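You operate a simulated robot arm through the tools that you are given. There is no shell and no other tool. Be economical: measure what you need, move in short steps, check, and stop when the job is done.

Carry out the task below with a simulated two-armed robot. There is one attempt and no reset: what you move stays moved.

Task
Carry the small tub with both arms and set it on the bench marked twelve.

Only the result counts: the job must be done as asked and must still hold three seconds after the hand-in. Knocking over, shifting, dropping, spilling or breaking anything else fails it.

Robot
Two 7-joint arms with two-finger parallel grippers on one trunk, on a base that drives. Base frame: it is fixed to the floor where the robot stands at the start and does not move with it; the origin is under the middle of the robot, x ahead of it, y to its left, z up. Lengths are in cm, angles in rad, forces in N, time in s.
The left shoulder is at the start at [7, 17.7, 97], the right one opposite. With the tool pointing down near the work surface each hand reaches from about 30 to 74 cm from the robot's upright axis, wherever it stands, measured 20 degrees to its own side. Places, roughly: bench marked twelve [-110, 350, 80]. Payload 3.43 kg a hand.
The TCP of each hand is the grasp point between the finger pads, 3 cm short of the fingertips. In the tool frame z runs along the fingers and y along their closing line. Largest opening 9.4 cm; finger width 2.8, thickness 1; the body of the gripper, 5 by 9.6 cm, starts 5.5 cm behind the TCP.
Orientation is that of the tool frame in the base frame, as a unit quaternion [x, y, z, w]. With the fingers straight down and closing along the base's y, the tool's x points along the base's -x, its y along +y and its z along -z.

Tools
- The arms move only by the tool play_rows. It takes "left_targets", "right_targets" or both (then of equal length, played together; a hand with none holds still); each is a list of rows, each an object of numbers (a shift or turn left out is 0, a gripper value left out holds the last): "x", "y", "z": the shift along the base's x, y, z in units of 500 mm (1.0 is 500 mm); "wx", "wy", "wz": the turn, a rotation vector about the base's x, y, z in units of 45 degrees (1.0 is 45 degrees). In form: [{"x": .., "y": .., "z": .., "wx": .., "wy": .., "wz": ..}, ...]. A call has 1 to 20 rows; each row is the pose to reach, as a shift and turn from the pose commanded when the call began. "left_fingers" and "right_fingers" are, for a hand that has rows, the closure, from 0 (fully open) to 1 (shut), set as the call begins (left out, the last holds). A call with a number of a shift or a turn outside -1 to 1 is refused whole. Rows are played at 5 a second. More than 5 cm and 0.15 rad between two rows, or a gripper value outside its range, and nothing of the call is played. A pose out of reach is approached as far as the arm can. The call stops where the force on the tool passes 40 N (or 10 N more than at its start, if that is more) or the arm is blocked; 0.2 s more then pass. Each finger travels about 15.3 cm/s and halts on what it meets, pressing with about 25 N; the grip force reading is that of the motor and also rises with nothing between the fingers. The clock runs only during rows and for 0.2 s after the last one: add rows that repeat a pose to give the fingers time. The reply holds the time, the measured pose of the TCP, the force on the tool along the base axes, the opening and the grip force, in the units named above and with some noise, with the torque about the TCP (base axes, N m) and any sound that the robot's microphone picked up, and new pictures: "pictures" is both (left out), scene, wrist or none (wrist: the cameras of the hands that moved).
- Cameras (640 x 400 px; columns grow to the right, rows downward): "scene" is now at [13.36, 0.91, 128.03]; the picture's right is [0.09, -1.00, 0.00], its down [-0.66, -0.06, -0.75] and it looks along [0.75, 0.07, -0.66] (base axes); focal length 270 px, centre (320, 200). "left" rides on the left gripper at [7.6, -1.4, -10.3] in its tool frame; the picture's right is [0.18, 0.98, 0.00], its down [-0.75, 0.14, -0.64] and it looks along [-0.63, 0.12, 0.77] (tool axes); focal length 243 px, centre (320, 200). "right" rides on the right gripper at [7.6, 1.4, -10.2] in its tool frame; the picture's right is [-0.18, 0.98, 0.00], its down [-0.75, -0.14, -0.64] and it looks along [-0.63, -0.12, 0.77] (tool axes); focal length 243 px, centre (320, 200). There is no depth. A picture from a camera that has moved, and an enlarged one, comes with that camera's place and axes in the base frame and with its lens.
- slide_trunk(by): slides the trunk up (or, below 0, down) by that many cm; the arms and the scene camera ride with it, the base frame stays. It gives what a move gives, with no picture.
- base_move(legs): drives the robot by 1 to 6 legs, each [ahead, turn to the left] in cm and rad, along the robot's own axes; the way and the turn of a leg run together, so that a leg with both is an arc; at most 150 cm and 3.142 rad a leg. The arms and the cameras ride along, it lands a little off, and it stops where it bumps. It gives what a move gives, and a new picture of the scene camera.
- turn_head(pan, tilt): turns the head with the scene camera to pan (to the left, within 1.501 rad either way) and tilt (down, from -0.506 to 1.204), counted from straight ahead of the robot. It gives what a move gives, and a new picture of the scene camera.
- enlarge(camera, box): a new picture of the part [left, top, right, bottom] of that camera's present view, enlarged. It takes no simulated time.
- hand_in(): hands the job in; it is judged then, once.

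Work in short steps. Places have to be worked out from the pictures, the camera data and where the tool is seen: move nearer, look again, correct. Check each grasp and each placing, and mend what went wrong. You have 120 turns and 260 pictures in all, those below and enlarged ones among them. Open the grippers and draw the arms clear of the work before you hand the job in, unless the task says otherwise; then end with one line.

The tools are called after "Call:" as a command line: name --argument value ..., lists and objects as JSON in quotes. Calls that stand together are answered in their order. play_rows: Moves the arms, as the interface text tells. Its arguments: {"type":"object","properties":{"left_targets":{"type":"array"},"left_fingers":{"type":"number"},"right_targets":{"type":"array"},"right_fingers":{"type":"number"},"pictures":{"type":"string","enum":["both","scene","wrist","none"]}},"required":[]} The other tools are called the same way: slide_trunk (by) slides the trunk up or down; base_move (legs) drives the base; turn_head (pan, tilt) turns the head that bears the scene camera; enlarge (camera, box) takes an enlarged picture of a part of a camera's view; hand_in () hands the job in.

At the start:

```text
time_s: 0.0
left_tcp_pos: [46.67, 36.85, 98.22]
left_ee_rot: [-0.001, 1.0, 0.0, 0.0]
left_wrist_force: [-0.3, 0.1, 0.1]
left_wrist_torque: [0.03, 0.03, 0.0]
left_grip_width: 9.4
left_finger_force: 0.1
right_tcp_pos: [34.73, -9.0, 98.53]
right_ee_rot: [-0.001, 1.0, 0.0, 0.0]
right_wrist_force: [-0.1, -0.4, -0.2]
right_wrist_torque: [0.02, -0.01, 0.0]
right_grip_width: 9.42
right_finger_force: 0.0
trunk travel left (down, up): [-55.0, 29.0]
robot x, y, heading: [-0.19, 0.25, -0.002]
head pan, tilt: [0.094, 0.719]
```

scene: 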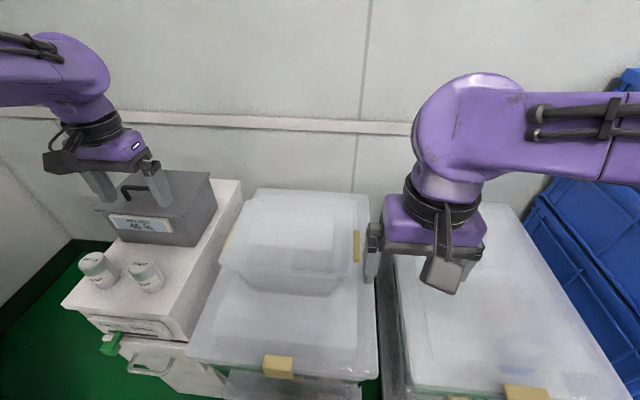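
right: 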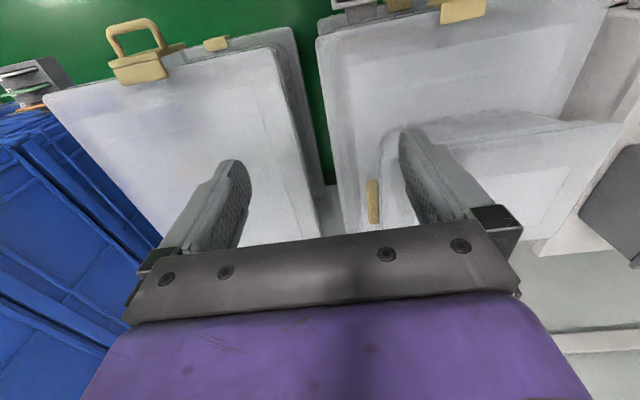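
left: 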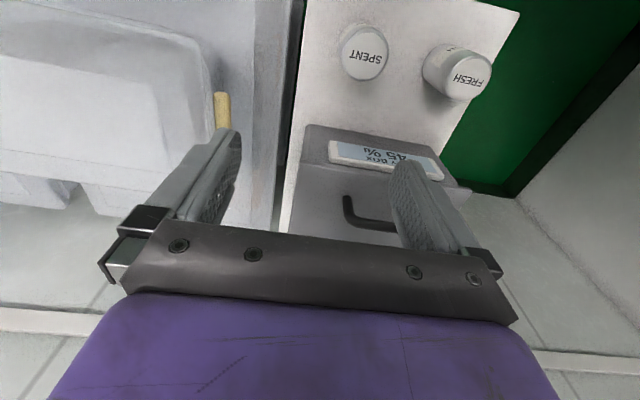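

I see several white tubs with tan clips and a grey box with a label. I'll enlarge the scene to tell which is the small tub.

Call:
enlarge --camera "scene" --box '[180, 160, 400, 400]'

Call:
enlarge --camera "scene" --box '[40, 140, 260, 400]'

Call:
turn_head --pan -0.6 --tilt 0.8

```text
1.67 times, centred on (290, 280) of scene
camera zoom: at [13.36, 0.91, 128.03], right [0.09, -1.0, 0.0], down [-0.66, -0.06, -0.75], along [0.75, 0.07, -0.66], focal length 450 px, centre (370, 67)
```

zoom: 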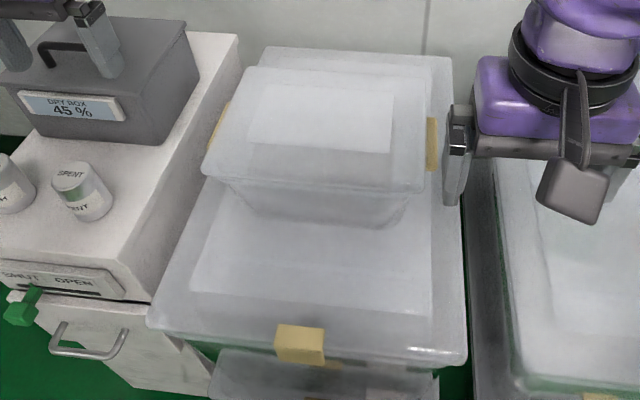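

```text
1.54 times, centred on (150, 270) of scene
camera zoom: at [13.36, 0.91, 128.03], right [0.09, -1.0, 0.0], down [-0.66, -0.06, -0.75], along [0.75, 0.07, -0.66], focal length 415 px, centre (582, 92)
```

zoom: 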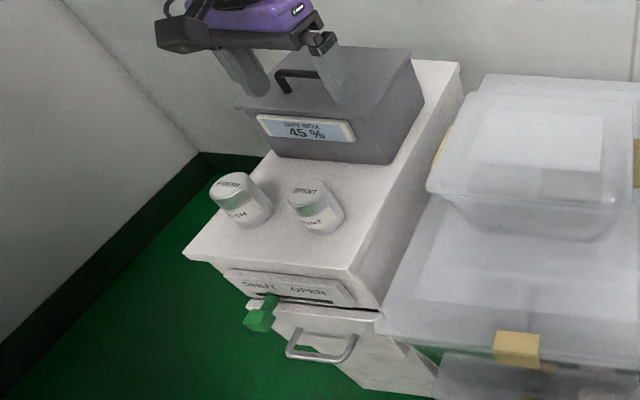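

```text
time_s: 1.1
left_tcp_pos: [46.75, 36.88, 98.14]
left_ee_rot: [-0.001, 1.0, 0.0, -0.001]
left_wrist_force: [0.0, -0.4, -1.3]
left_wrist_torque: [0.0, 0.0, -0.01]
left_grip_width: 9.41
left_finger_force: 0.2
right_tcp_pos: [34.76, -8.84, 98.55]
right_ee_rot: [-0.001, 1.0, -0.001, 0.0]
right_wrist_force: [1.2, -0.1, -0.8]
right_wrist_torque: [0.0, -0.01, -0.01]
right_grip_width: 9.4
right_finger_force: 0.0
trunk travel left (down, up): [-55.0, 29.0]
robot x, y, heading: [-0.15, 0.23, 0.002]
head pan, tilt: [-0.6, 0.799]
camera scene: at [11.64, -4.43, 127.36], right [-0.56, -0.83, 0.0], down [-0.59, 0.4, -0.7], along [0.58, -0.39, -0.72], focal length 270 px, centre (320, 200)
```

scene: 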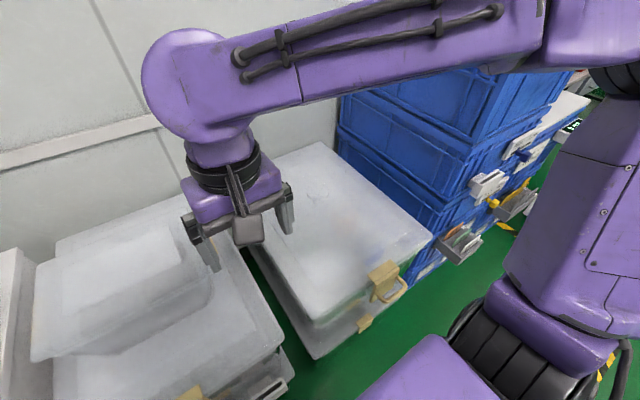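

The small lidded tub sits on the big tub, about y −3…26, x 47…66, lid z≈79, with tan pieces on its two sides. I'll look closer at it and around the room.

Call:
turn_head --pan 0.2 --tilt 0.85

Call:
enlarge --camera "right" --box '[300, 80, 640, 300]'

Call:
enlarge --camera "left" --box '[0, 0, 320, 260]'

Call:
turn_head --pan 1.45 --tilt 0.3

Call:
turn_head --pan -1.4 --tilt 0.3

```text
time_s: 2.2
left_tcp_pos: [46.73, 36.83, 98.24]
left_ee_rot: [-0.001, 1.0, 0.0, 0.001]
left_wrist_force: [0.1, -0.2, 0.6]
left_wrist_torque: [0.02, -0.06, -0.01]
left_grip_width: 9.4
left_finger_force: 0.1
right_tcp_pos: [34.68, -9.0, 98.58]
right_ee_rot: [-0.001, 1.0, -0.001, 0.0]
right_wrist_force: [0.3, 0.5, 0.4]
right_wrist_torque: [0.0, -0.04, 0.0]
right_grip_width: 9.42
right_finger_force: 0.1
trunk travel left (down, up): [-55.0, 29.0]
robot x, y, heading: [-0.07, 0.11, -0.001]
head pan, tilt: [0.201, 0.85]
camera scene: at [12.64, 1.67, 126.96], right [0.2, -0.98, 0.0], down [-0.74, -0.15, -0.66], along [0.65, 0.13, -0.75], focal length 270 px, centre (320, 200)
```

scene: 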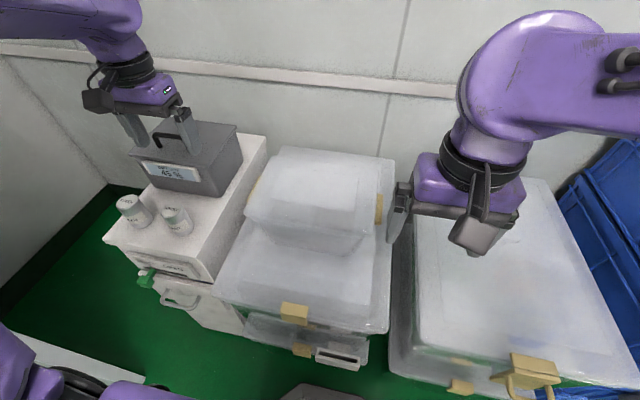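

```text
1.82 times, centred on (470, 190) of right
camera zoom: at [27.12, -7.44, 108.71], right [0.18, 0.98, 0.0], down [0.75, -0.14, 0.64], along [0.63, -0.12, -0.77], focal length 441 px, centre (47, 218)
```

zoom: 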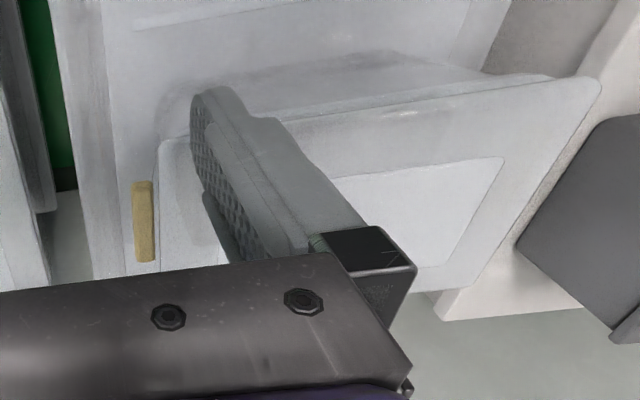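

```text
1.54 times, centred on (160, 130) of left
camera zoom: at [39.11, 35.43, 108.41], right [-0.19, 0.98, 0.0], down [0.75, 0.14, 0.64], along [0.63, 0.12, -0.77], focal length 373 px, centre (566, 308)
```

zoom: 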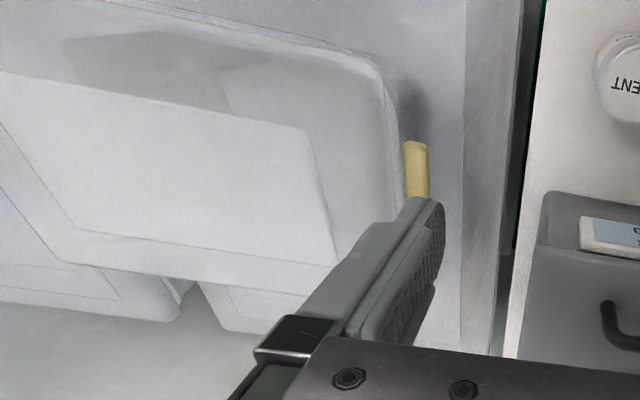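

```text
time_s: 3.6
left_tcp_pos: [46.78, 36.9, 98.19]
left_ee_rot: [-0.001, 1.0, 0.0, 0.0]
left_wrist_force: [-0.4, 0.6, 0.5]
left_wrist_torque: [0.0, -0.02, 0.0]
left_grip_width: 9.39
left_finger_force: 0.0
right_tcp_pos: [34.7, -8.94, 98.53]
right_ee_rot: [-0.001, 1.0, 0.0, 0.0]
right_wrist_force: [-0.1, -0.6, 0.6]
right_wrist_torque: [0.02, -0.01, -0.02]
right_grip_width: 9.41
right_finger_force: 0.0
trunk travel left (down, up): [-55.0, 29.0]
robot x, y, heading: [-0.25, 0.13, 0.002]
head pan, tilt: [1.45, 0.3]
camera scene: at [6.1, 9.39, 131.8], right [0.99, -0.12, 0.0], down [-0.04, -0.29, -0.96], along [0.12, 0.95, -0.3], focal length 270 px, centre (320, 200)
```

scene: 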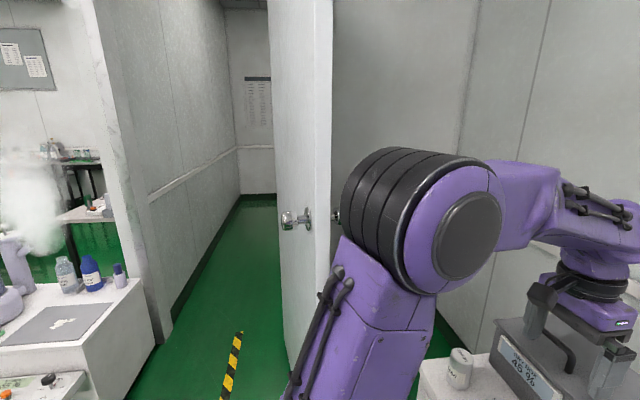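

```text
time_s: 6.1
left_tcp_pos: [46.84, 36.9, 98.16]
left_ee_rot: [-0.001, 1.0, -0.001, 0.0]
left_wrist_force: [-0.6, -0.2, 0.7]
left_wrist_torque: [0.0, 0.03, -0.03]
left_grip_width: 9.37
left_finger_force: 0.0
right_tcp_pos: [34.69, -9.03, 98.49]
right_ee_rot: [-0.001, 1.0, 0.0, 0.0]
right_wrist_force: [-0.2, -0.6, 0.2]
right_wrist_torque: [0.02, 0.02, 0.04]
right_grip_width: 9.4
right_finger_force: 0.1
trunk travel left (down, up): [-55.0, 29.0]
robot x, y, heading: [0.07, 0.3, -0.0]
head pan, tilt: [-1.4, 0.3]
camera scene: at [6.57, -9.08, 131.8], right [-0.99, -0.17, 0.0], down [-0.05, 0.29, -0.96], along [0.16, -0.94, -0.3], focal length 270 px, centre (320, 200)
```

scene: 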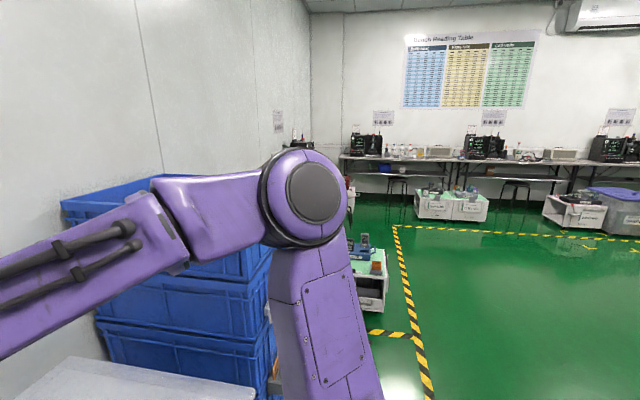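

Door and corridor lie to the left, and the left side of the tub is hemmed in by the cabinet and dry box, so a fingers-down grasp is needed. I'll bring the hands to where the wrist cameras see the tan clips.

Call:
play_rows --right_targets '[{"x": 0.06, "y": -0.015, "z": -0.03}, {"x": 0.12, "y": -0.03, "z": -0.06}, {"x": 0.18, "y": -0.045, "z": -0.09}, {"x": 0.226, "y": -0.06, "z": -0.13}]' --left_targets '[{"x": -0.03, "y": -0.025, "z": 0.02}, {"x": -0.06, "y": -0.05, "z": 0.02}, {"x": -0.09, "y": -0.075, "z": 0.02}, {"x": -0.12, "y": -0.1, "z": 0.02}]' --pictures "wrist"

Call:
turn_head --pan 0.1 --tilt 0.75

```text
time_s: 7.1
left_tcp_pos: [42.19, 32.95, 98.87]
left_ee_rot: [-0.002, 1.0, -0.009, 0.001]
left_wrist_force: [-0.1, -0.1, -0.8]
left_wrist_torque: [0.02, -0.02, 0.0]
left_grip_width: 9.4
left_finger_force: 0.0
left hand out of reach, approached as far as the arm can: row 4
right_tcp_pos: [46.23, -11.88, 91.93]
right_ee_rot: [0.0, 1.0, 0.001, 0.0]
right_wrist_force: [0.8, -0.2, -1.0]
right_wrist_torque: [-0.01, 0.0, 0.01]
right_grip_width: 9.4
right_finger_force: 0.1
trunk travel left (down, up): [-55.0, 29.0]
robot x, y, heading: [0.35, 0.39, 0.0]
head pan, tilt: [-1.4, 0.3]
camera right: at [38.68, -10.4, 102.13], right [0.18, 0.98, 0.0], down [0.75, -0.14, 0.64], along [0.63, -0.12, -0.77], focal length 243 px, centre (320, 200)
camera left: at [34.49, 31.79, 109.22], right [-0.19, 0.98, -0.02], down [0.75, 0.16, 0.64], along [0.63, 0.11, -0.77], focal length 243 px, centre (320, 200)
```

right: 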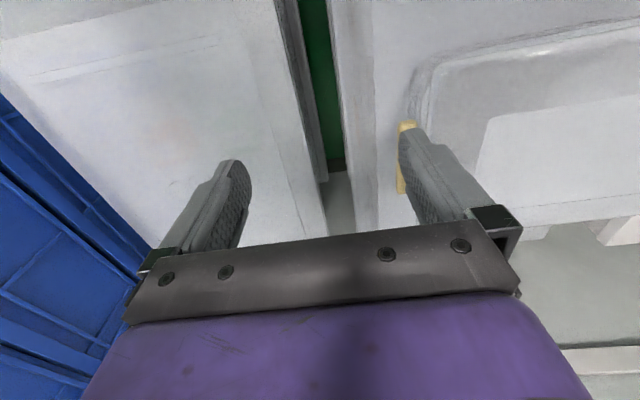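
left: 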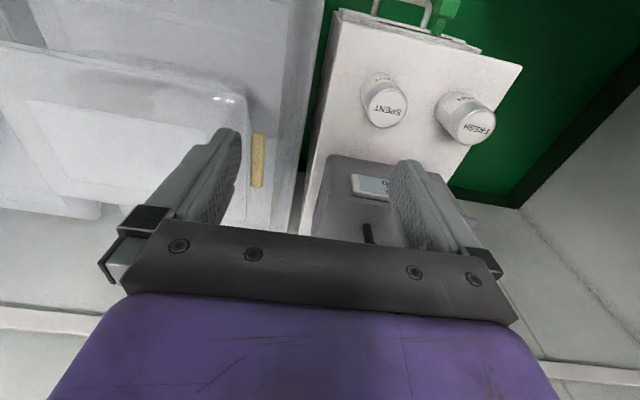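

```text
time_s: 8.7
left_tcp_pos: [41.95, 32.9, 98.96]
left_ee_rot: [-0.002, 1.0, -0.009, -0.001]
left_wrist_force: [-0.1, -0.2, -0.2]
left_wrist_torque: [0.0, -0.02, -0.04]
left_grip_width: 9.39
left_finger_force: 0.1
right_tcp_pos: [46.17, -12.03, 92.16]
right_ee_rot: [-0.001, 1.0, 0.0, 0.0]
right_wrist_force: [0.3, 0.5, -0.5]
right_wrist_torque: [0.0, 0.02, 0.0]
right_grip_width: 9.42
right_finger_force: 0.0
trunk travel left (down, up): [-55.0, 29.0]
robot x, y, heading: [0.09, 0.05, 0.002]
head pan, tilt: [0.099, 0.75]
camera scene: at [13.22, 0.93, 127.76], right [0.1, -1.0, 0.0], down [-0.68, -0.07, -0.73], along [0.73, 0.07, -0.68], focal length 270 px, centre (320, 200)
```

scene: 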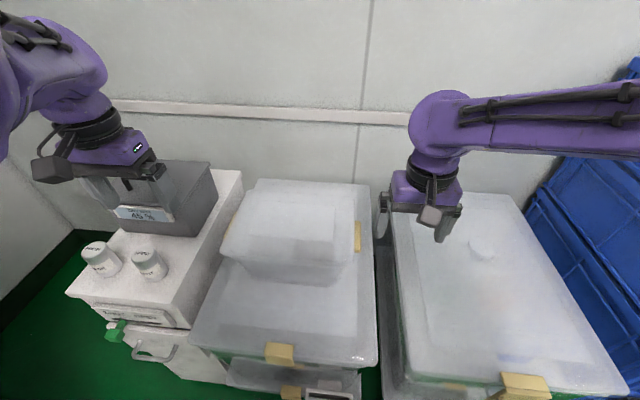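

Both clips are now visible; I'll enlarge them.

Call:
enlarge --camera "scene" --box '[210, 160, 390, 300]'

Call:
enlarge --camera "left" --box '[160, 60, 360, 240]'

Call:
enlarge --camera "right" --box '[340, 60, 540, 240]'

```text
2.86 times, centred on (300, 230) of scene
camera zoom: at [13.22, 0.93, 127.76], right [0.1, -1.0, 0.0], down [-0.68, -0.07, -0.73], along [0.73, 0.07, -0.68], focal length 771 px, centre (377, 114)
```

zoom: 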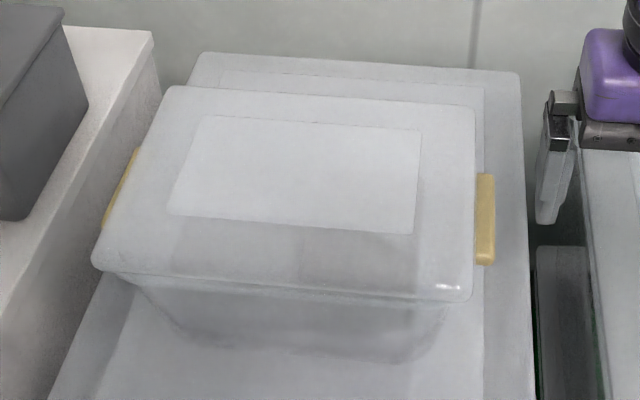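

```text
2.22 times, centred on (260, 150) of left
camera zoom: at [34.41, 31.72, 109.25], right [-0.19, 0.98, -0.02], down [0.75, 0.16, 0.64], along [0.63, 0.11, -0.77], focal length 539 px, centre (453, 311)
```

zoom: 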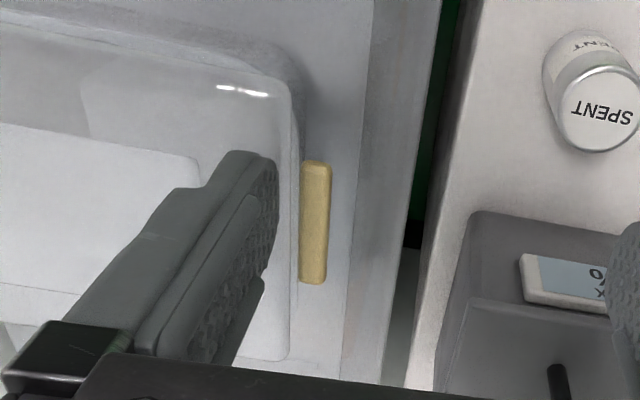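

```text
2.22 times, centred on (440, 150) of right
camera zoom: at [38.52, -10.46, 102.2], right [0.18, 0.98, 0.0], down [0.75, -0.14, 0.64], along [0.63, -0.12, -0.77], focal length 539 px, centre (53, 311)
```

zoom: 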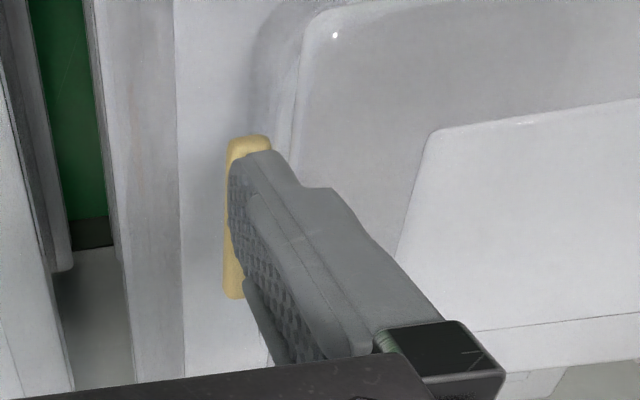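

The tan pieces look like bar handles, x≈49–58, y≈−4 and 26, z≈79.5. I'll yaw the right hand 90° so its camera looks at the right bar from the side.

Call:
play_rows --right_targets '[{"y": -0.02, "wz": 0.18}, {"y": -0.04, "wz": 0.36}, {"y": -0.06, "wz": 0.54}, {"y": -0.08, "wz": 0.72}, {"y": -0.1, "wz": 0.9}, {"y": -0.1, "wz": 1.0, "x": 0.03}, {"y": -0.1, "x": 0.06, "wz": 1.0}, {"y": -0.1, "x": 0.12, "wz": 1.0}]' --pictures "wrist"

Call:
play_rows --right_targets '[{"wz": 0.18}, {"wz": 0.36}, {"wz": 0.54}, {"wz": 0.72}, {"wz": 0.9}, {"wz": 1.0}]' --pictures "both"

```text
time_s: 10.5
left_tcp_pos: [42.11, 32.93, 98.99]
left_ee_rot: [-0.001, 1.0, -0.008, -0.001]
left_wrist_force: [-0.3, -0.4, -1.3]
left_wrist_torque: [-0.02, 0.04, -0.01]
left_grip_width: 9.41
left_finger_force: 0.0
right_tcp_pos: [52.26, -16.95, 91.88]
right_ee_rot: [-0.385, 0.923, 0.001, 0.0]
right_wrist_force: [-0.1, 0.1, -0.3]
right_wrist_torque: [-0.02, 0.03, -0.04]
right_grip_width: 9.41
right_finger_force: 0.1
trunk travel left (down, up): [-55.0, 29.0]
robot x, y, heading: [0.21, -0.26, -0.001]
head pan, tilt: [0.099, 0.75]
camera right: at [45.94, -21.24, 102.08], right [-0.57, 0.82, 0.0], down [0.63, 0.43, 0.64], along [0.53, 0.36, -0.77], focal length 243 px, centre (320, 200)
```

right: 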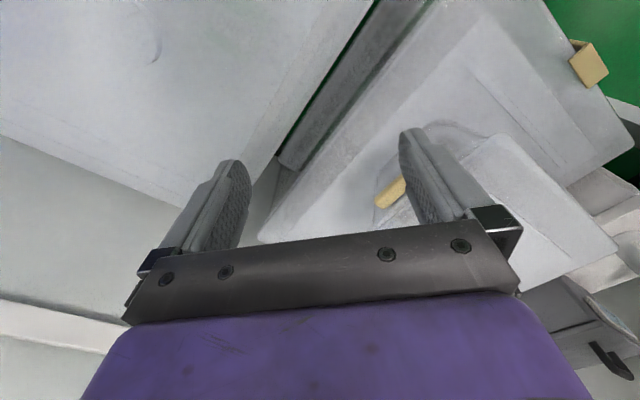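

```text
time_s: 11.9
left_tcp_pos: [41.98, 33.14, 99.11]
left_ee_rot: [-0.002, 1.0, -0.008, 0.0]
left_wrist_force: [-0.3, 0.0, -0.1]
left_wrist_torque: [0.01, 0.0, 0.0]
left_grip_width: 9.4
left_finger_force: 0.0
right_tcp_pos: [51.92, -17.02, 92.01]
right_ee_rot: [0.709, -0.705, 0.0, -0.001]
right_wrist_force: [0.4, 0.1, -0.1]
right_wrist_torque: [-0.02, 0.02, 0.02]
right_grip_width: 9.39
right_finger_force: 0.1
trunk travel left (down, up): [-55.0, 29.0]
robot x, y, heading: [0.04, -0.15, -0.002]
head pan, tilt: [0.099, 0.75]
camera scene: at [13.23, 0.93, 127.76], right [0.1, -1.0, 0.0], down [-0.68, -0.07, -0.73], along [0.73, 0.07, -0.68], focal length 270 px, centre (320, 200)
camera right: at [50.64, -24.48, 102.23], right [-0.98, 0.18, 0.0], down [0.14, 0.75, 0.64], along [0.12, 0.63, -0.77], focal length 243 px, centre (320, 200)
```

scene: 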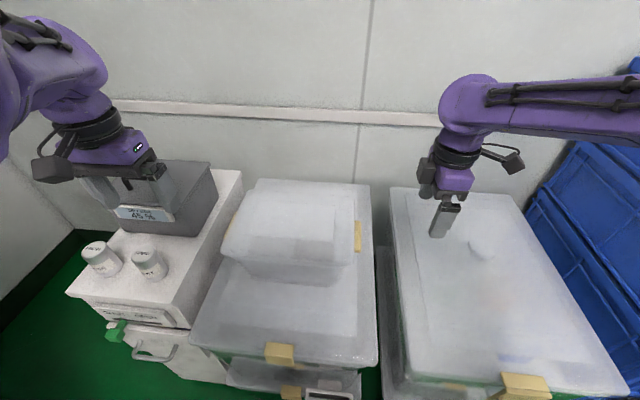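
right: 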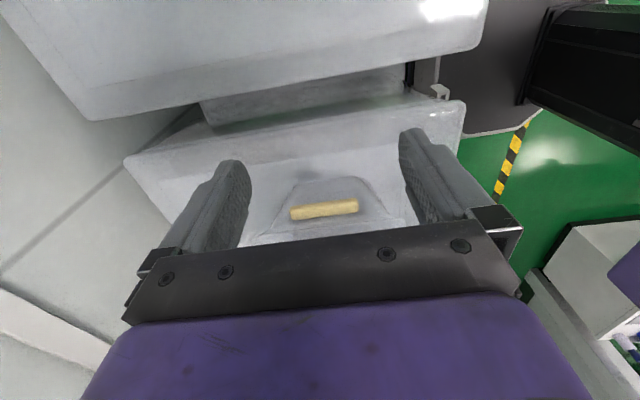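

Call:
enlarge --camera "right" --box '[230, 140, 430, 260]'

```text
3.20 times, centred on (330, 200) of right
camera zoom: at [50.64, -24.48, 102.23], right [-0.98, 0.18, 0.0], down [0.14, 0.75, 0.64], along [0.12, 0.63, -0.77], focal length 776 px, centre (288, 200)
```

zoom: 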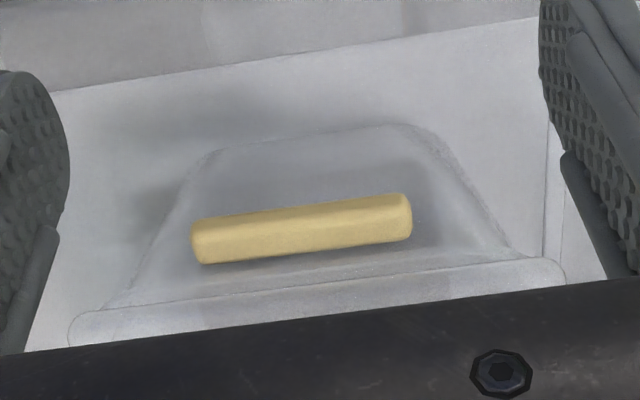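

Bar handle is under the lid rim: 8.7 cm long, so it just fits in the 9.4 cm opening closed along x with fingers down. I'll bring the right hand above/outside the right bar and yaw the left hand the same way (camera inward, over the lid).

Call:
play_rows --right_targets '[{"x": 0.016, "y": 0.07, "z": -0.04}, {"x": 0.032, "y": 0.14, "z": -0.08}, {"x": 0.034, "y": 0.2, "z": -0.14}]' --left_targets '[{"wz": 0.18, "y": -0.02}, {"wz": 0.36, "y": -0.04}, {"wz": 0.54, "y": -0.06}]' --pictures "both"

```text
time_s: 12.7
left_tcp_pos: [43.29, 30.91, 98.69]
left_ee_rot: [-0.215, 0.977, -0.008, -0.004]
left_wrist_force: [-0.5, -0.1, -0.2]
left_wrist_torque: [0.01, -0.02, -0.01]
left_grip_width: 9.42
left_finger_force: 0.1
left hand out of reach, approached as far as the arm can: row 1, 2, 3
right_tcp_pos: [53.81, -6.69, 84.83]
right_ee_rot: [0.708, -0.706, 0.0, 0.0]
right_wrist_force: [1.2, 0.4, -0.2]
right_wrist_torque: [0.01, 0.02, -0.01]
right_grip_width: 9.41
right_finger_force: 0.0
trunk travel left (down, up): [-55.0, 29.0]
robot x, y, heading: [0.32, 0.01, 0.002]
head pan, tilt: [0.099, 0.75]
camera scene: at [13.33, 1.04, 127.75], right [0.1, -1.0, 0.0], down [-0.68, -0.07, -0.73], along [0.73, 0.07, -0.68], focal length 270 px, centre (320, 200)
camera right: at [52.46, -14.18, 95.03], right [-0.98, 0.18, 0.0], down [0.14, 0.75, 0.64], along [0.12, 0.63, -0.77], focal length 243 px, centre (320, 200)
camera left: at [37.09, 26.67, 109.03], right [-0.58, 0.81, -0.01], down [0.63, 0.46, 0.63], along [0.52, 0.36, -0.78], focal length 243 px, centre (320, 200)
```

scene: 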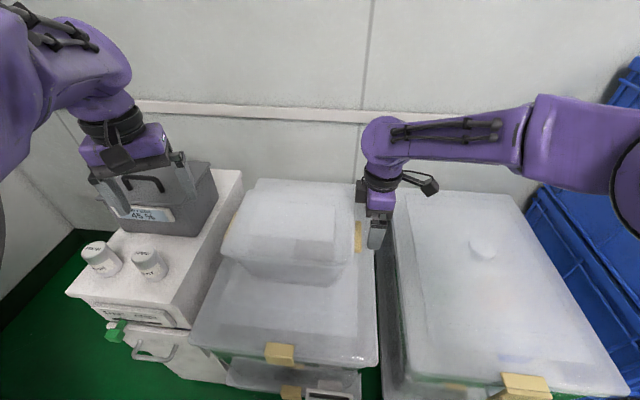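
right: 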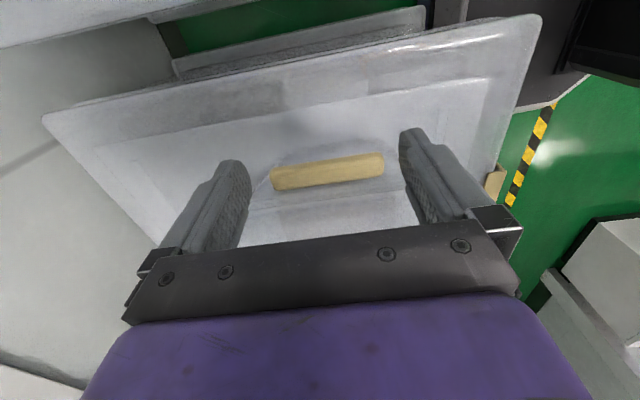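
left: 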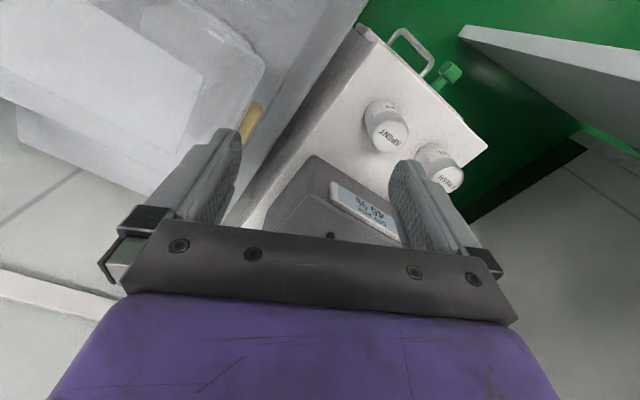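

Right bar now measured: x 49.6–58.3 (centre ≈53.95), y≈−3.5, z≈78.5. I'll look closely at how the lid edge lies relative to it.

Call:
enlarge --camera "right" --box '[220, 120, 440, 250]'

Call:
enlarge --camera "scene" --box '[320, 180, 420, 270]'

```text
2.91 times, centred on (330, 185) of right
camera zoom: at [52.46, -14.18, 95.03], right [-0.98, 0.18, 0.0], down [0.14, 0.75, 0.64], along [0.12, 0.63, -0.77], focal length 706 px, centre (291, 244)
```

zoom: 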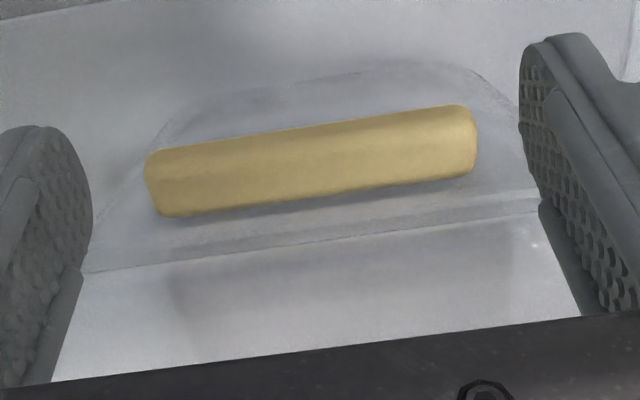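

```text
4.44 times, centred on (370, 225) of scene
camera zoom: at [13.33, 1.04, 127.75], right [0.1, -1.0, 0.0], down [-0.68, -0.07, -0.73], along [0.73, 0.07, -0.68], focal length 1199 px, centre (98, 89)
```

zoom: 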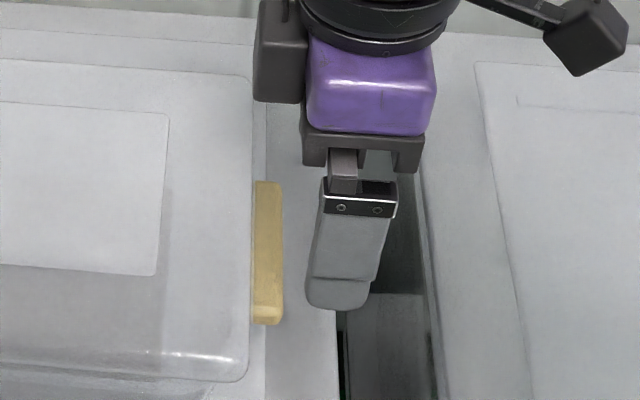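

Bar gap to lid edge is small, so I'll set the right finger centre at y≈−4.6, just outside the lid. I'll lower the right hand partially and swing the left hand over the left bar.

Call:
play_rows --right_targets '[{"x": 0.003, "y": 0.02, "z": 0}, {"x": 0.003, "y": 0.042, "z": 0}, {"x": 0.003, "y": 0.042, "z": -0.03}, {"x": 0.003, "y": 0.042, "z": -0.05}, {"x": 0.003, "y": 0.042, "z": -0.06}, {"x": 0.003, "y": 0.042, "z": -0.06}, {"x": 0.003, "y": 0.042, "z": -0.06}, {"x": 0.003, "y": 0.042, "z": -0.06}, {"x": 0.003, "y": 0.042, "z": -0.06}]' --left_targets '[{"x": 0.05, "wz": 0.1}, {"x": 0.1, "wz": 0.28}, {"x": 0.15, "wz": 0.46}, {"x": 0.2, "wz": 0.64}, {"x": 0.24, "wz": 0.82}, {"x": 0.266, "wz": 1.0}, {"x": 0.266, "wz": 1.0, "y": -0.02, "z": -0.03}, {"x": 0.266, "wz": 1.0, "y": -0.037, "z": -0.06}, {"x": 0.266, "wz": 1.0, "y": -0.037, "z": -0.1}]' --pictures "both"

```text
time_s: 14.7
left_tcp_pos: [56.83, 28.87, 93.85]
left_ee_rot: [-0.569, 0.822, 0.0, 0.001]
left_wrist_force: [-0.5, -1.4, 0.6]
left_wrist_torque: [0.0, 0.03, 0.02]
left_grip_width: 9.39
left_finger_force: 0.0
right_tcp_pos: [53.87, -4.68, 81.97]
right_ee_rot: [0.708, -0.706, 0.0, 0.0]
right_wrist_force: [0.1, 0.8, 0.2]
right_wrist_torque: [-0.01, -0.03, 0.01]
right_grip_width: 9.38
right_finger_force: 0.0
trunk travel left (down, up): [-55.0, 29.0]
robot x, y, heading: [-0.2, 0.25, -0.001]
head pan, tilt: [0.099, 0.75]
camera scene: at [13.27, 0.99, 127.76], right [0.1, -0.99, 0.0], down [-0.68, -0.07, -0.73], along [0.73, 0.07, -0.68], focal length 270 px, centre (320, 200)
camera right: at [52.47, -12.23, 92.19], right [-0.98, 0.18, 0.0], down [0.14, 0.75, 0.64], along [0.12, 0.63, -0.77], focal length 243 px, centre (320, 200)
camera left: at [55.47, 21.25, 104.08], right [-0.98, 0.17, 0.0], down [0.13, 0.76, 0.64], along [0.11, 0.63, -0.77], focal length 243 px, centre (320, 200)
```

scene: 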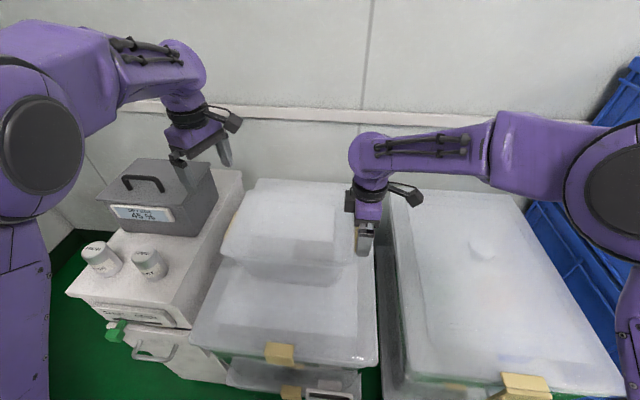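
right: 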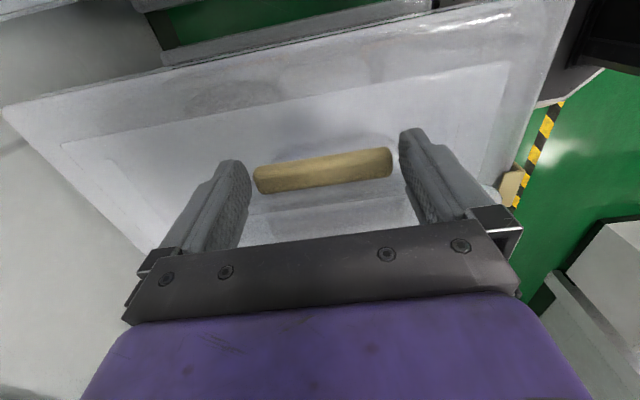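
left: 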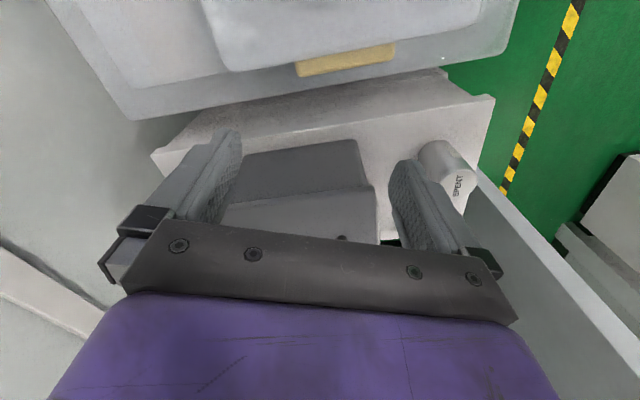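

Right hand is nearly centred on its bar (needs +0.12 cm in x). Left bar measured centre ≈(53.95, 25.9, 78.5). I'll finish the left yaw and bring it above the bar, and lower the right to gripping height.

Call:
play_rows --right_targets '[{"x": 0.003}, {"x": 0.003, "z": -0.02}, {"x": 0.003, "z": -0.04}, {"x": 0.003, "z": -0.06}, {"x": 0.003, "z": -0.06}, {"x": 0.003, "z": -0.06}]' --left_targets '[{"x": -0.02, "y": -0.02, "wz": 0.16}, {"x": -0.04, "y": -0.04, "wz": 0.32}, {"x": -0.057, "y": -0.043, "wz": 0.46}, {"x": -0.057, "y": -0.043, "wz": 0.46, "z": -0.06}, {"x": -0.057, "y": -0.043, "wz": 0.46, "z": -0.12}, {"x": -0.057, "y": -0.043, "wz": 0.46, "z": -0.157}]' --pictures "both"

```text
time_s: 15.8
left_tcp_pos: [53.68, 26.71, 90.14]
left_ee_rot: [0.708, -0.706, 0.001, -0.001]
left_wrist_force: [0.3, 0.1, -0.1]
left_wrist_torque: [-0.01, -0.02, 0.02]
left_grip_width: 9.39
left_finger_force: 0.0
right_tcp_pos: [54.38, -4.79, 79.88]
right_ee_rot: [-0.707, 0.708, -0.003, 0.009]
right_wrist_force: [-1.9, 1.4, 22.7]
right_wrist_torque: [-0.06, -0.22, 0.36]
right_grip_width: 9.43
right_finger_force: 0.4
trunk travel left (down, up): [-55.0, 29.0]
robot x, y, heading: [0.2, 0.03, -0.0]
head pan, tilt: [0.099, 0.75]
stopped in row 5 (right hand): the force on the tool passed its limit (the readings are from after the stop); the commanded pose is now the measured one
camera scene: at [12.91, 0.96, 127.81], right [0.1, -1.0, 0.0], down [-0.68, -0.07, -0.73], along [0.73, 0.07, -0.68], focal length 270 px, centre (320, 200)
camera right: at [52.73, -12.37, 89.94], right [-0.98, 0.18, -0.02], down [0.13, 0.75, 0.65], along [0.13, 0.64, -0.76], focal length 243 px, centre (320, 200)
camera left: at [55.04, 19.1, 100.35], right [-0.98, -0.19, 0.0], down [-0.14, 0.75, 0.64], along [-0.12, 0.63, -0.77], focal length 243 px, centre (320, 200)
```

scene: 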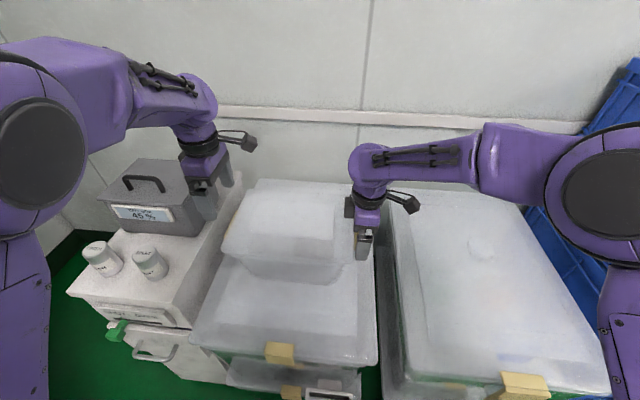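
right: 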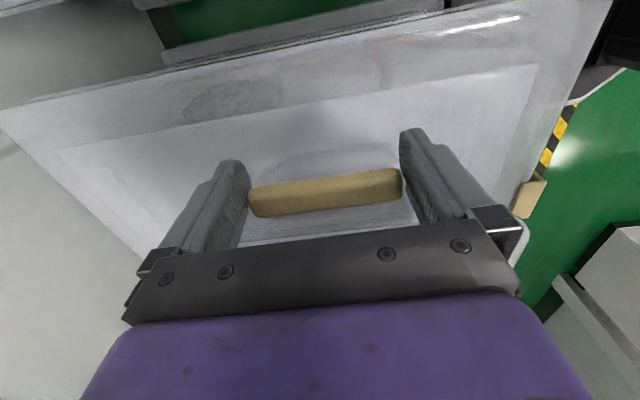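
left: 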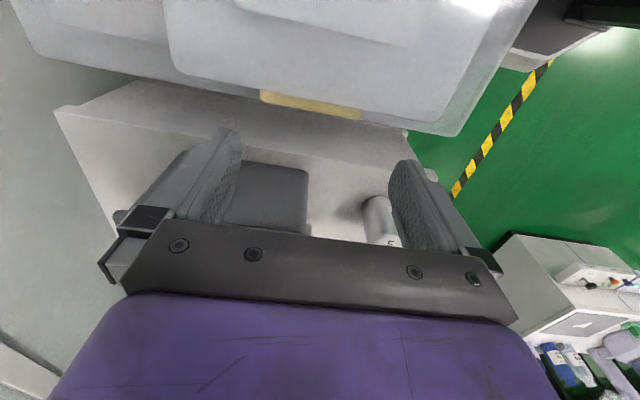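

The right hand met something at tip z≈77. I'll look closely.

Call:
enlarge --camera "right" --box '[200, 110, 450, 260]'

Call:
enlarge --camera "scene" --box '[330, 190, 410, 270]'

```text
2.56 times, centred on (325, 185) of right
camera zoom: at [52.73, -12.37, 89.94], right [-0.98, 0.18, -0.02], down [0.13, 0.75, 0.65], along [0.13, 0.64, -0.76], focal length 621 px, centre (307, 238)
```

zoom: 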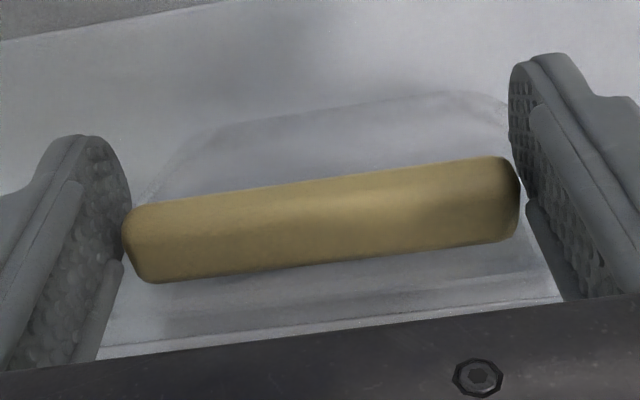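

```text
5.00 times, centred on (370, 230) of scene
camera zoom: at [12.91, 0.96, 127.81], right [0.1, -1.0, 0.0], down [-0.68, -0.07, -0.73], along [0.73, 0.07, -0.68], focal length 1349 px, centre (70, 50)
```

zoom: 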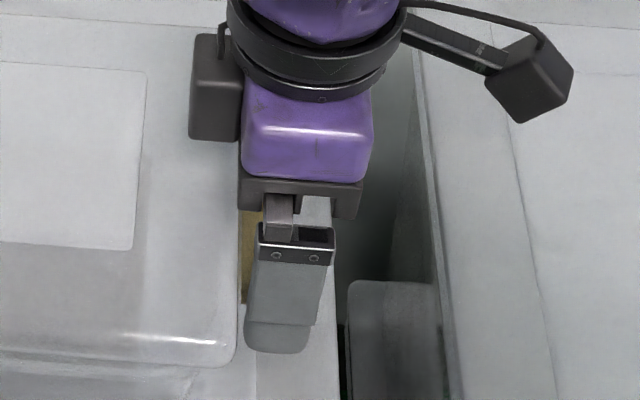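

The bar does sit between the pads, a near-exact fit (~9.2 cm). I'll try closing the right fingers here to see how it grips.

Call:
play_rows --right_targets '[{}, {}, {}]' --right_fingers 1 --pictures "wrist"

```text
time_s: 16.6
left_tcp_pos: [53.56, 26.63, 90.24]
left_ee_rot: [0.708, -0.706, 0.0, 0.0]
left_wrist_force: [0.4, -1.1, -0.2]
left_wrist_torque: [-0.03, 0.01, 0.0]
left_grip_width: 9.38
left_finger_force: 0.0
right_tcp_pos: [54.31, -4.73, 79.68]
right_ee_rot: [-0.706, 0.708, -0.004, 0.008]
right_wrist_force: [9.2, 2.6, 35.6]
right_wrist_torque: [0.48, -0.12, -0.18]
right_grip_width: 9.41
right_finger_force: 24.5
trunk travel left (down, up): [-55.0, 29.0]
robot x, y, heading: [-0.22, 0.29, -0.002]
head pan, tilt: [0.099, 0.75]
camera right: at [52.73, -12.35, 89.87], right [-0.98, 0.19, -0.02], down [0.13, 0.75, 0.65], along [0.13, 0.64, -0.76], focal length 243 px, centre (320, 200)
```

right: 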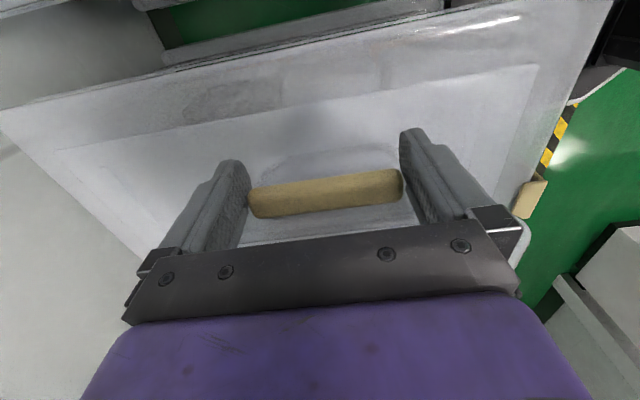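

The bar is right at the opening limit lengthwise, which is not a dependable grip. Better: fingers tilted ~40° inward, closing across the bar's ~1.5 cm thickness (lid underside is ~2 cm above the bar). I'll open, rise and yaw both hands back.

Call:
play_rows --right_targets '[{}, {}, {"z": 0.03}, {"z": 0.08, "y": -0.02}, {"z": 0.14, "y": -0.06}, {"z": 0.18, "y": -0.1}, {"z": 0.18, "y": -0.1, "wz": -0.18}, {"z": 0.18, "y": -0.1, "wz": -0.36}, {"z": 0.18, "y": -0.1, "wz": -0.54}, {"z": 0.18, "y": -0.1, "wz": -0.72}, {"z": 0.18, "y": -0.1, "wz": -0.9}, {"z": 0.18, "y": -0.1, "wz": -1}]' --left_targets '[{}, {}, {"z": 0.02}, {"z": 0.04}, {"z": 0.04}, {"z": 0.04}, {"z": 0.04, "wz": -0.18}, {"z": 0.04, "wz": -0.36}, {"z": 0.04, "wz": -0.54}, {"z": 0.04, "wz": -0.72}, {"z": 0.04, "wz": -0.9}, {"z": 0.04, "wz": -1}]' --right_fingers 0 --pictures "none"

Call:
play_rows --right_targets '[{"wz": -0.18}, {"wz": -0.36}, {"wz": -0.54}, {"wz": -0.72}, {"wz": -0.9}, {"wz": -1}]' --left_targets '[{"wz": -0.18}, {"wz": -0.36}, {"wz": -0.54}, {"wz": -0.72}, {"wz": -0.9}, {"wz": -1}]' --right_fingers 0.66 --left_fingers 0.66 --pictures "both"

```text
time_s: 19.2
left_tcp_pos: [53.92, 26.66, 91.85]
left_ee_rot: [-0.382, 0.924, 0.0, -0.001]
left_wrist_force: [-0.9, -0.1, 0.1]
left_wrist_torque: [0.03, -0.03, -0.01]
left_grip_width: 9.41
left_finger_force: 0.0
right_tcp_pos: [54.63, -9.86, 88.34]
right_ee_rot: [-0.382, 0.924, -0.003, 0.004]
right_wrist_force: [-0.6, 0.2, -8.3]
right_wrist_torque: [-0.93, 0.97, -0.02]
right_grip_width: 9.43
right_finger_force: 0.2
trunk travel left (down, up): [-55.0, 29.0]
robot x, y, heading: [0.05, 0.04, 0.002]
head pan, tilt: [0.099, 0.75]
```

```text
time_s: 20.6
left_tcp_pos: [53.85, 26.67, 91.82]
left_ee_rot: [0.0, 1.0, 0.0, 0.0]
left_wrist_force: [-0.2, -0.1, -0.4]
left_wrist_torque: [0.0, 0.0, -0.01]
left_grip_width: 3.21
left_finger_force: 0.1
right_tcp_pos: [54.41, -9.98, 88.41]
right_ee_rot: [0.001, 1.0, -0.005, 0.002]
right_wrist_force: [0.2, -0.7, 0.0]
right_wrist_torque: [-0.02, 1.33, 0.03]
right_grip_width: 9.44
right_finger_force: 25.0
trunk travel left (down, up): [-55.0, 29.0]
robot x, y, heading: [-0.04, 0.19, 0.001]
head pan, tilt: [0.099, 0.75]
camera scene: at [13.36, 0.91, 127.74], right [0.1, -1.0, 0.0], down [-0.68, -0.07, -0.73], along [0.73, 0.07, -0.68], focal length 270 px, centre (320, 200)
camera right: at [46.82, -8.21, 98.49], right [0.19, 0.98, -0.01], down [0.75, -0.14, 0.65], along [0.63, -0.13, -0.76], focal length 243 px, centre (320, 200)
camera left: at [46.25, 25.28, 102.14], right [-0.18, 0.98, 0.0], down [0.75, 0.14, 0.64], along [0.63, 0.12, -0.77], focal length 243 px, centre (320, 200)
```

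scene: 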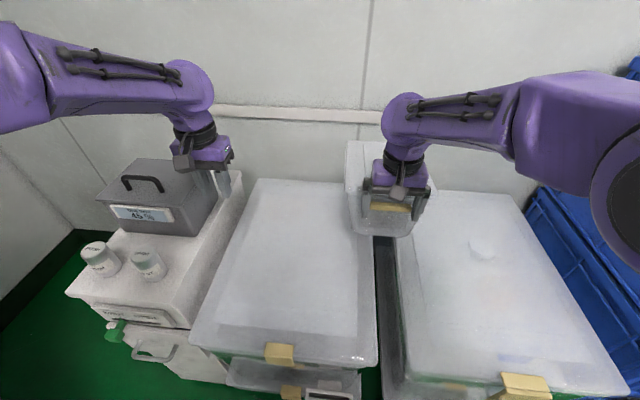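
right: 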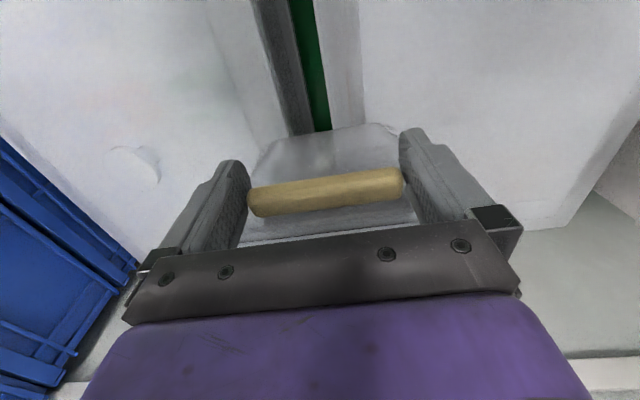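
left: 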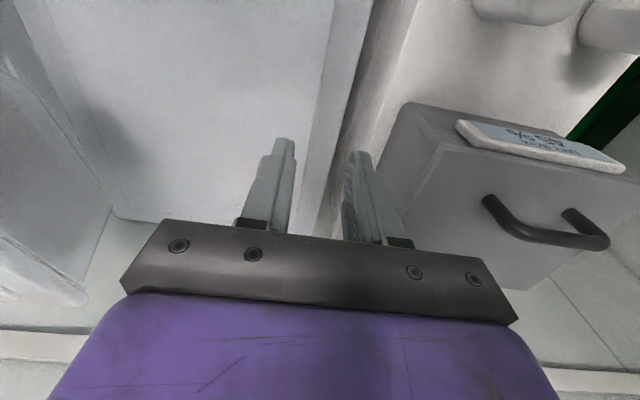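

Surprise: the right hand kept the jammed handle when it rose, and the tub is now hanging from the right hand, rotated 90° (torque ≈1.3 N·m, weight ≈ 9 N). I'll look closely before moving anything.

Call:
enlarge --camera "scene" --box '[310, 120, 470, 260]'

Call:
play_rows --left_targets '[{"z": 0.04}]' --pictures "wrist"

```text
2.86 times, centred on (390, 190) of scene
camera zoom: at [13.36, 0.91, 127.74], right [0.1, -1.0, 0.0], down [-0.68, -0.07, -0.73], along [0.73, 0.07, -0.68], focal length 771 px, centre (120, 229)
```

zoom: 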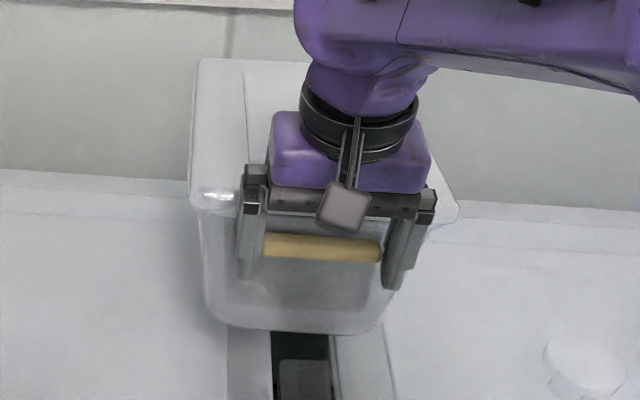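

```text
time_s: 21.0
left_tcp_pos: [53.81, 26.53, 93.91]
left_ee_rot: [-0.001, 1.0, 0.0, 0.0]
left_wrist_force: [-0.1, 0.3, -0.5]
left_wrist_torque: [0.02, -0.02, -0.05]
left_grip_width: 3.19
left_finger_force: 0.2
right_tcp_pos: [54.28, -9.86, 88.35]
right_ee_rot: [0.0, 1.0, -0.004, 0.002]
right_wrist_force: [0.3, -0.3, -0.1]
right_wrist_torque: [0.01, 1.33, 0.0]
right_grip_width: 9.4
right_finger_force: 25.2
trunk travel left (down, up): [-55.0, 29.0]
robot x, y, heading: [0.07, -0.3, -0.002]
head pan, tilt: [0.099, 0.75]
camera left: at [46.23, 25.16, 104.23], right [-0.19, 0.98, 0.0], down [0.75, 0.14, 0.64], along [0.63, 0.12, -0.77], focal length 243 px, centre (320, 200)
```

left: 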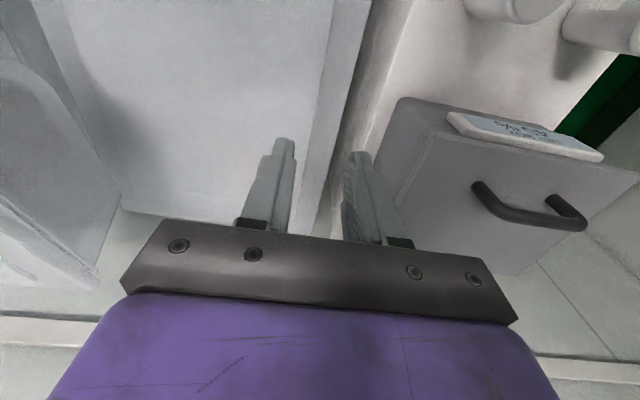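

The tub is held level by the right hand alone. I'll raise the left hand out of the way, turn the tub back and set it on the big lid slightly nearer to me, clear of the dry box, to regrasp properly.

Call:
play_rows --left_targets '[{"z": 0.05, "y": 0.03}, {"z": 0.1, "y": 0.07}, {"z": 0.14, "y": 0.12}]' --right_targets '[{}, {}, {}]' --right_fingers 1 --pictures "none"

Call:
play_rows --right_targets '[{"z": 0.02, "wz": 0.16}, {"z": 0.02, "wz": 0.32}, {"z": 0.02, "wz": 0.48}, {"z": 0.02, "wz": 0.64}, {"z": 0.02, "wz": 0.8}, {"z": 0.02, "wz": 1}]' --pictures "none"

Call:
play_rows --right_targets '[{"wz": 0.16}, {"wz": 0.32}, {"wz": 0.48}, {"wz": 0.64}, {"wz": 0.8}, {"wz": 1}, {"wz": 1, "x": -0.04, "y": 0.05}, {"wz": 1, "x": -0.08, "y": 0.1}, {"wz": 1, "x": -0.08, "y": 0.1}]' --pictures "both"

```text
time_s: 21.8
left_tcp_pos: [53.84, 32.68, 101.12]
left_ee_rot: [-0.001, 1.0, 0.0, -0.001]
left_wrist_force: [-0.6, -0.6, 0.2]
left_wrist_torque: [-0.01, 0.0, -0.02]
left_grip_width: 3.2
left_finger_force: 0.0
right_tcp_pos: [54.3, -9.87, 88.45]
right_ee_rot: [0.0, 1.0, -0.005, 0.002]
right_wrist_force: [-0.8, 0.0, 1.4]
right_wrist_torque: [0.03, 1.34, 0.05]
right_grip_width: 9.41
right_finger_force: 25.1
trunk travel left (down, up): [-55.0, 29.0]
robot x, y, heading: [-0.15, -0.19, 0.007]
head pan, tilt: [0.099, 0.75]
```

```text
refused: row 6 steps farther than a row can; nothing moved
```

```text
refused: row 6 steps farther than a row can; nothing moved
```

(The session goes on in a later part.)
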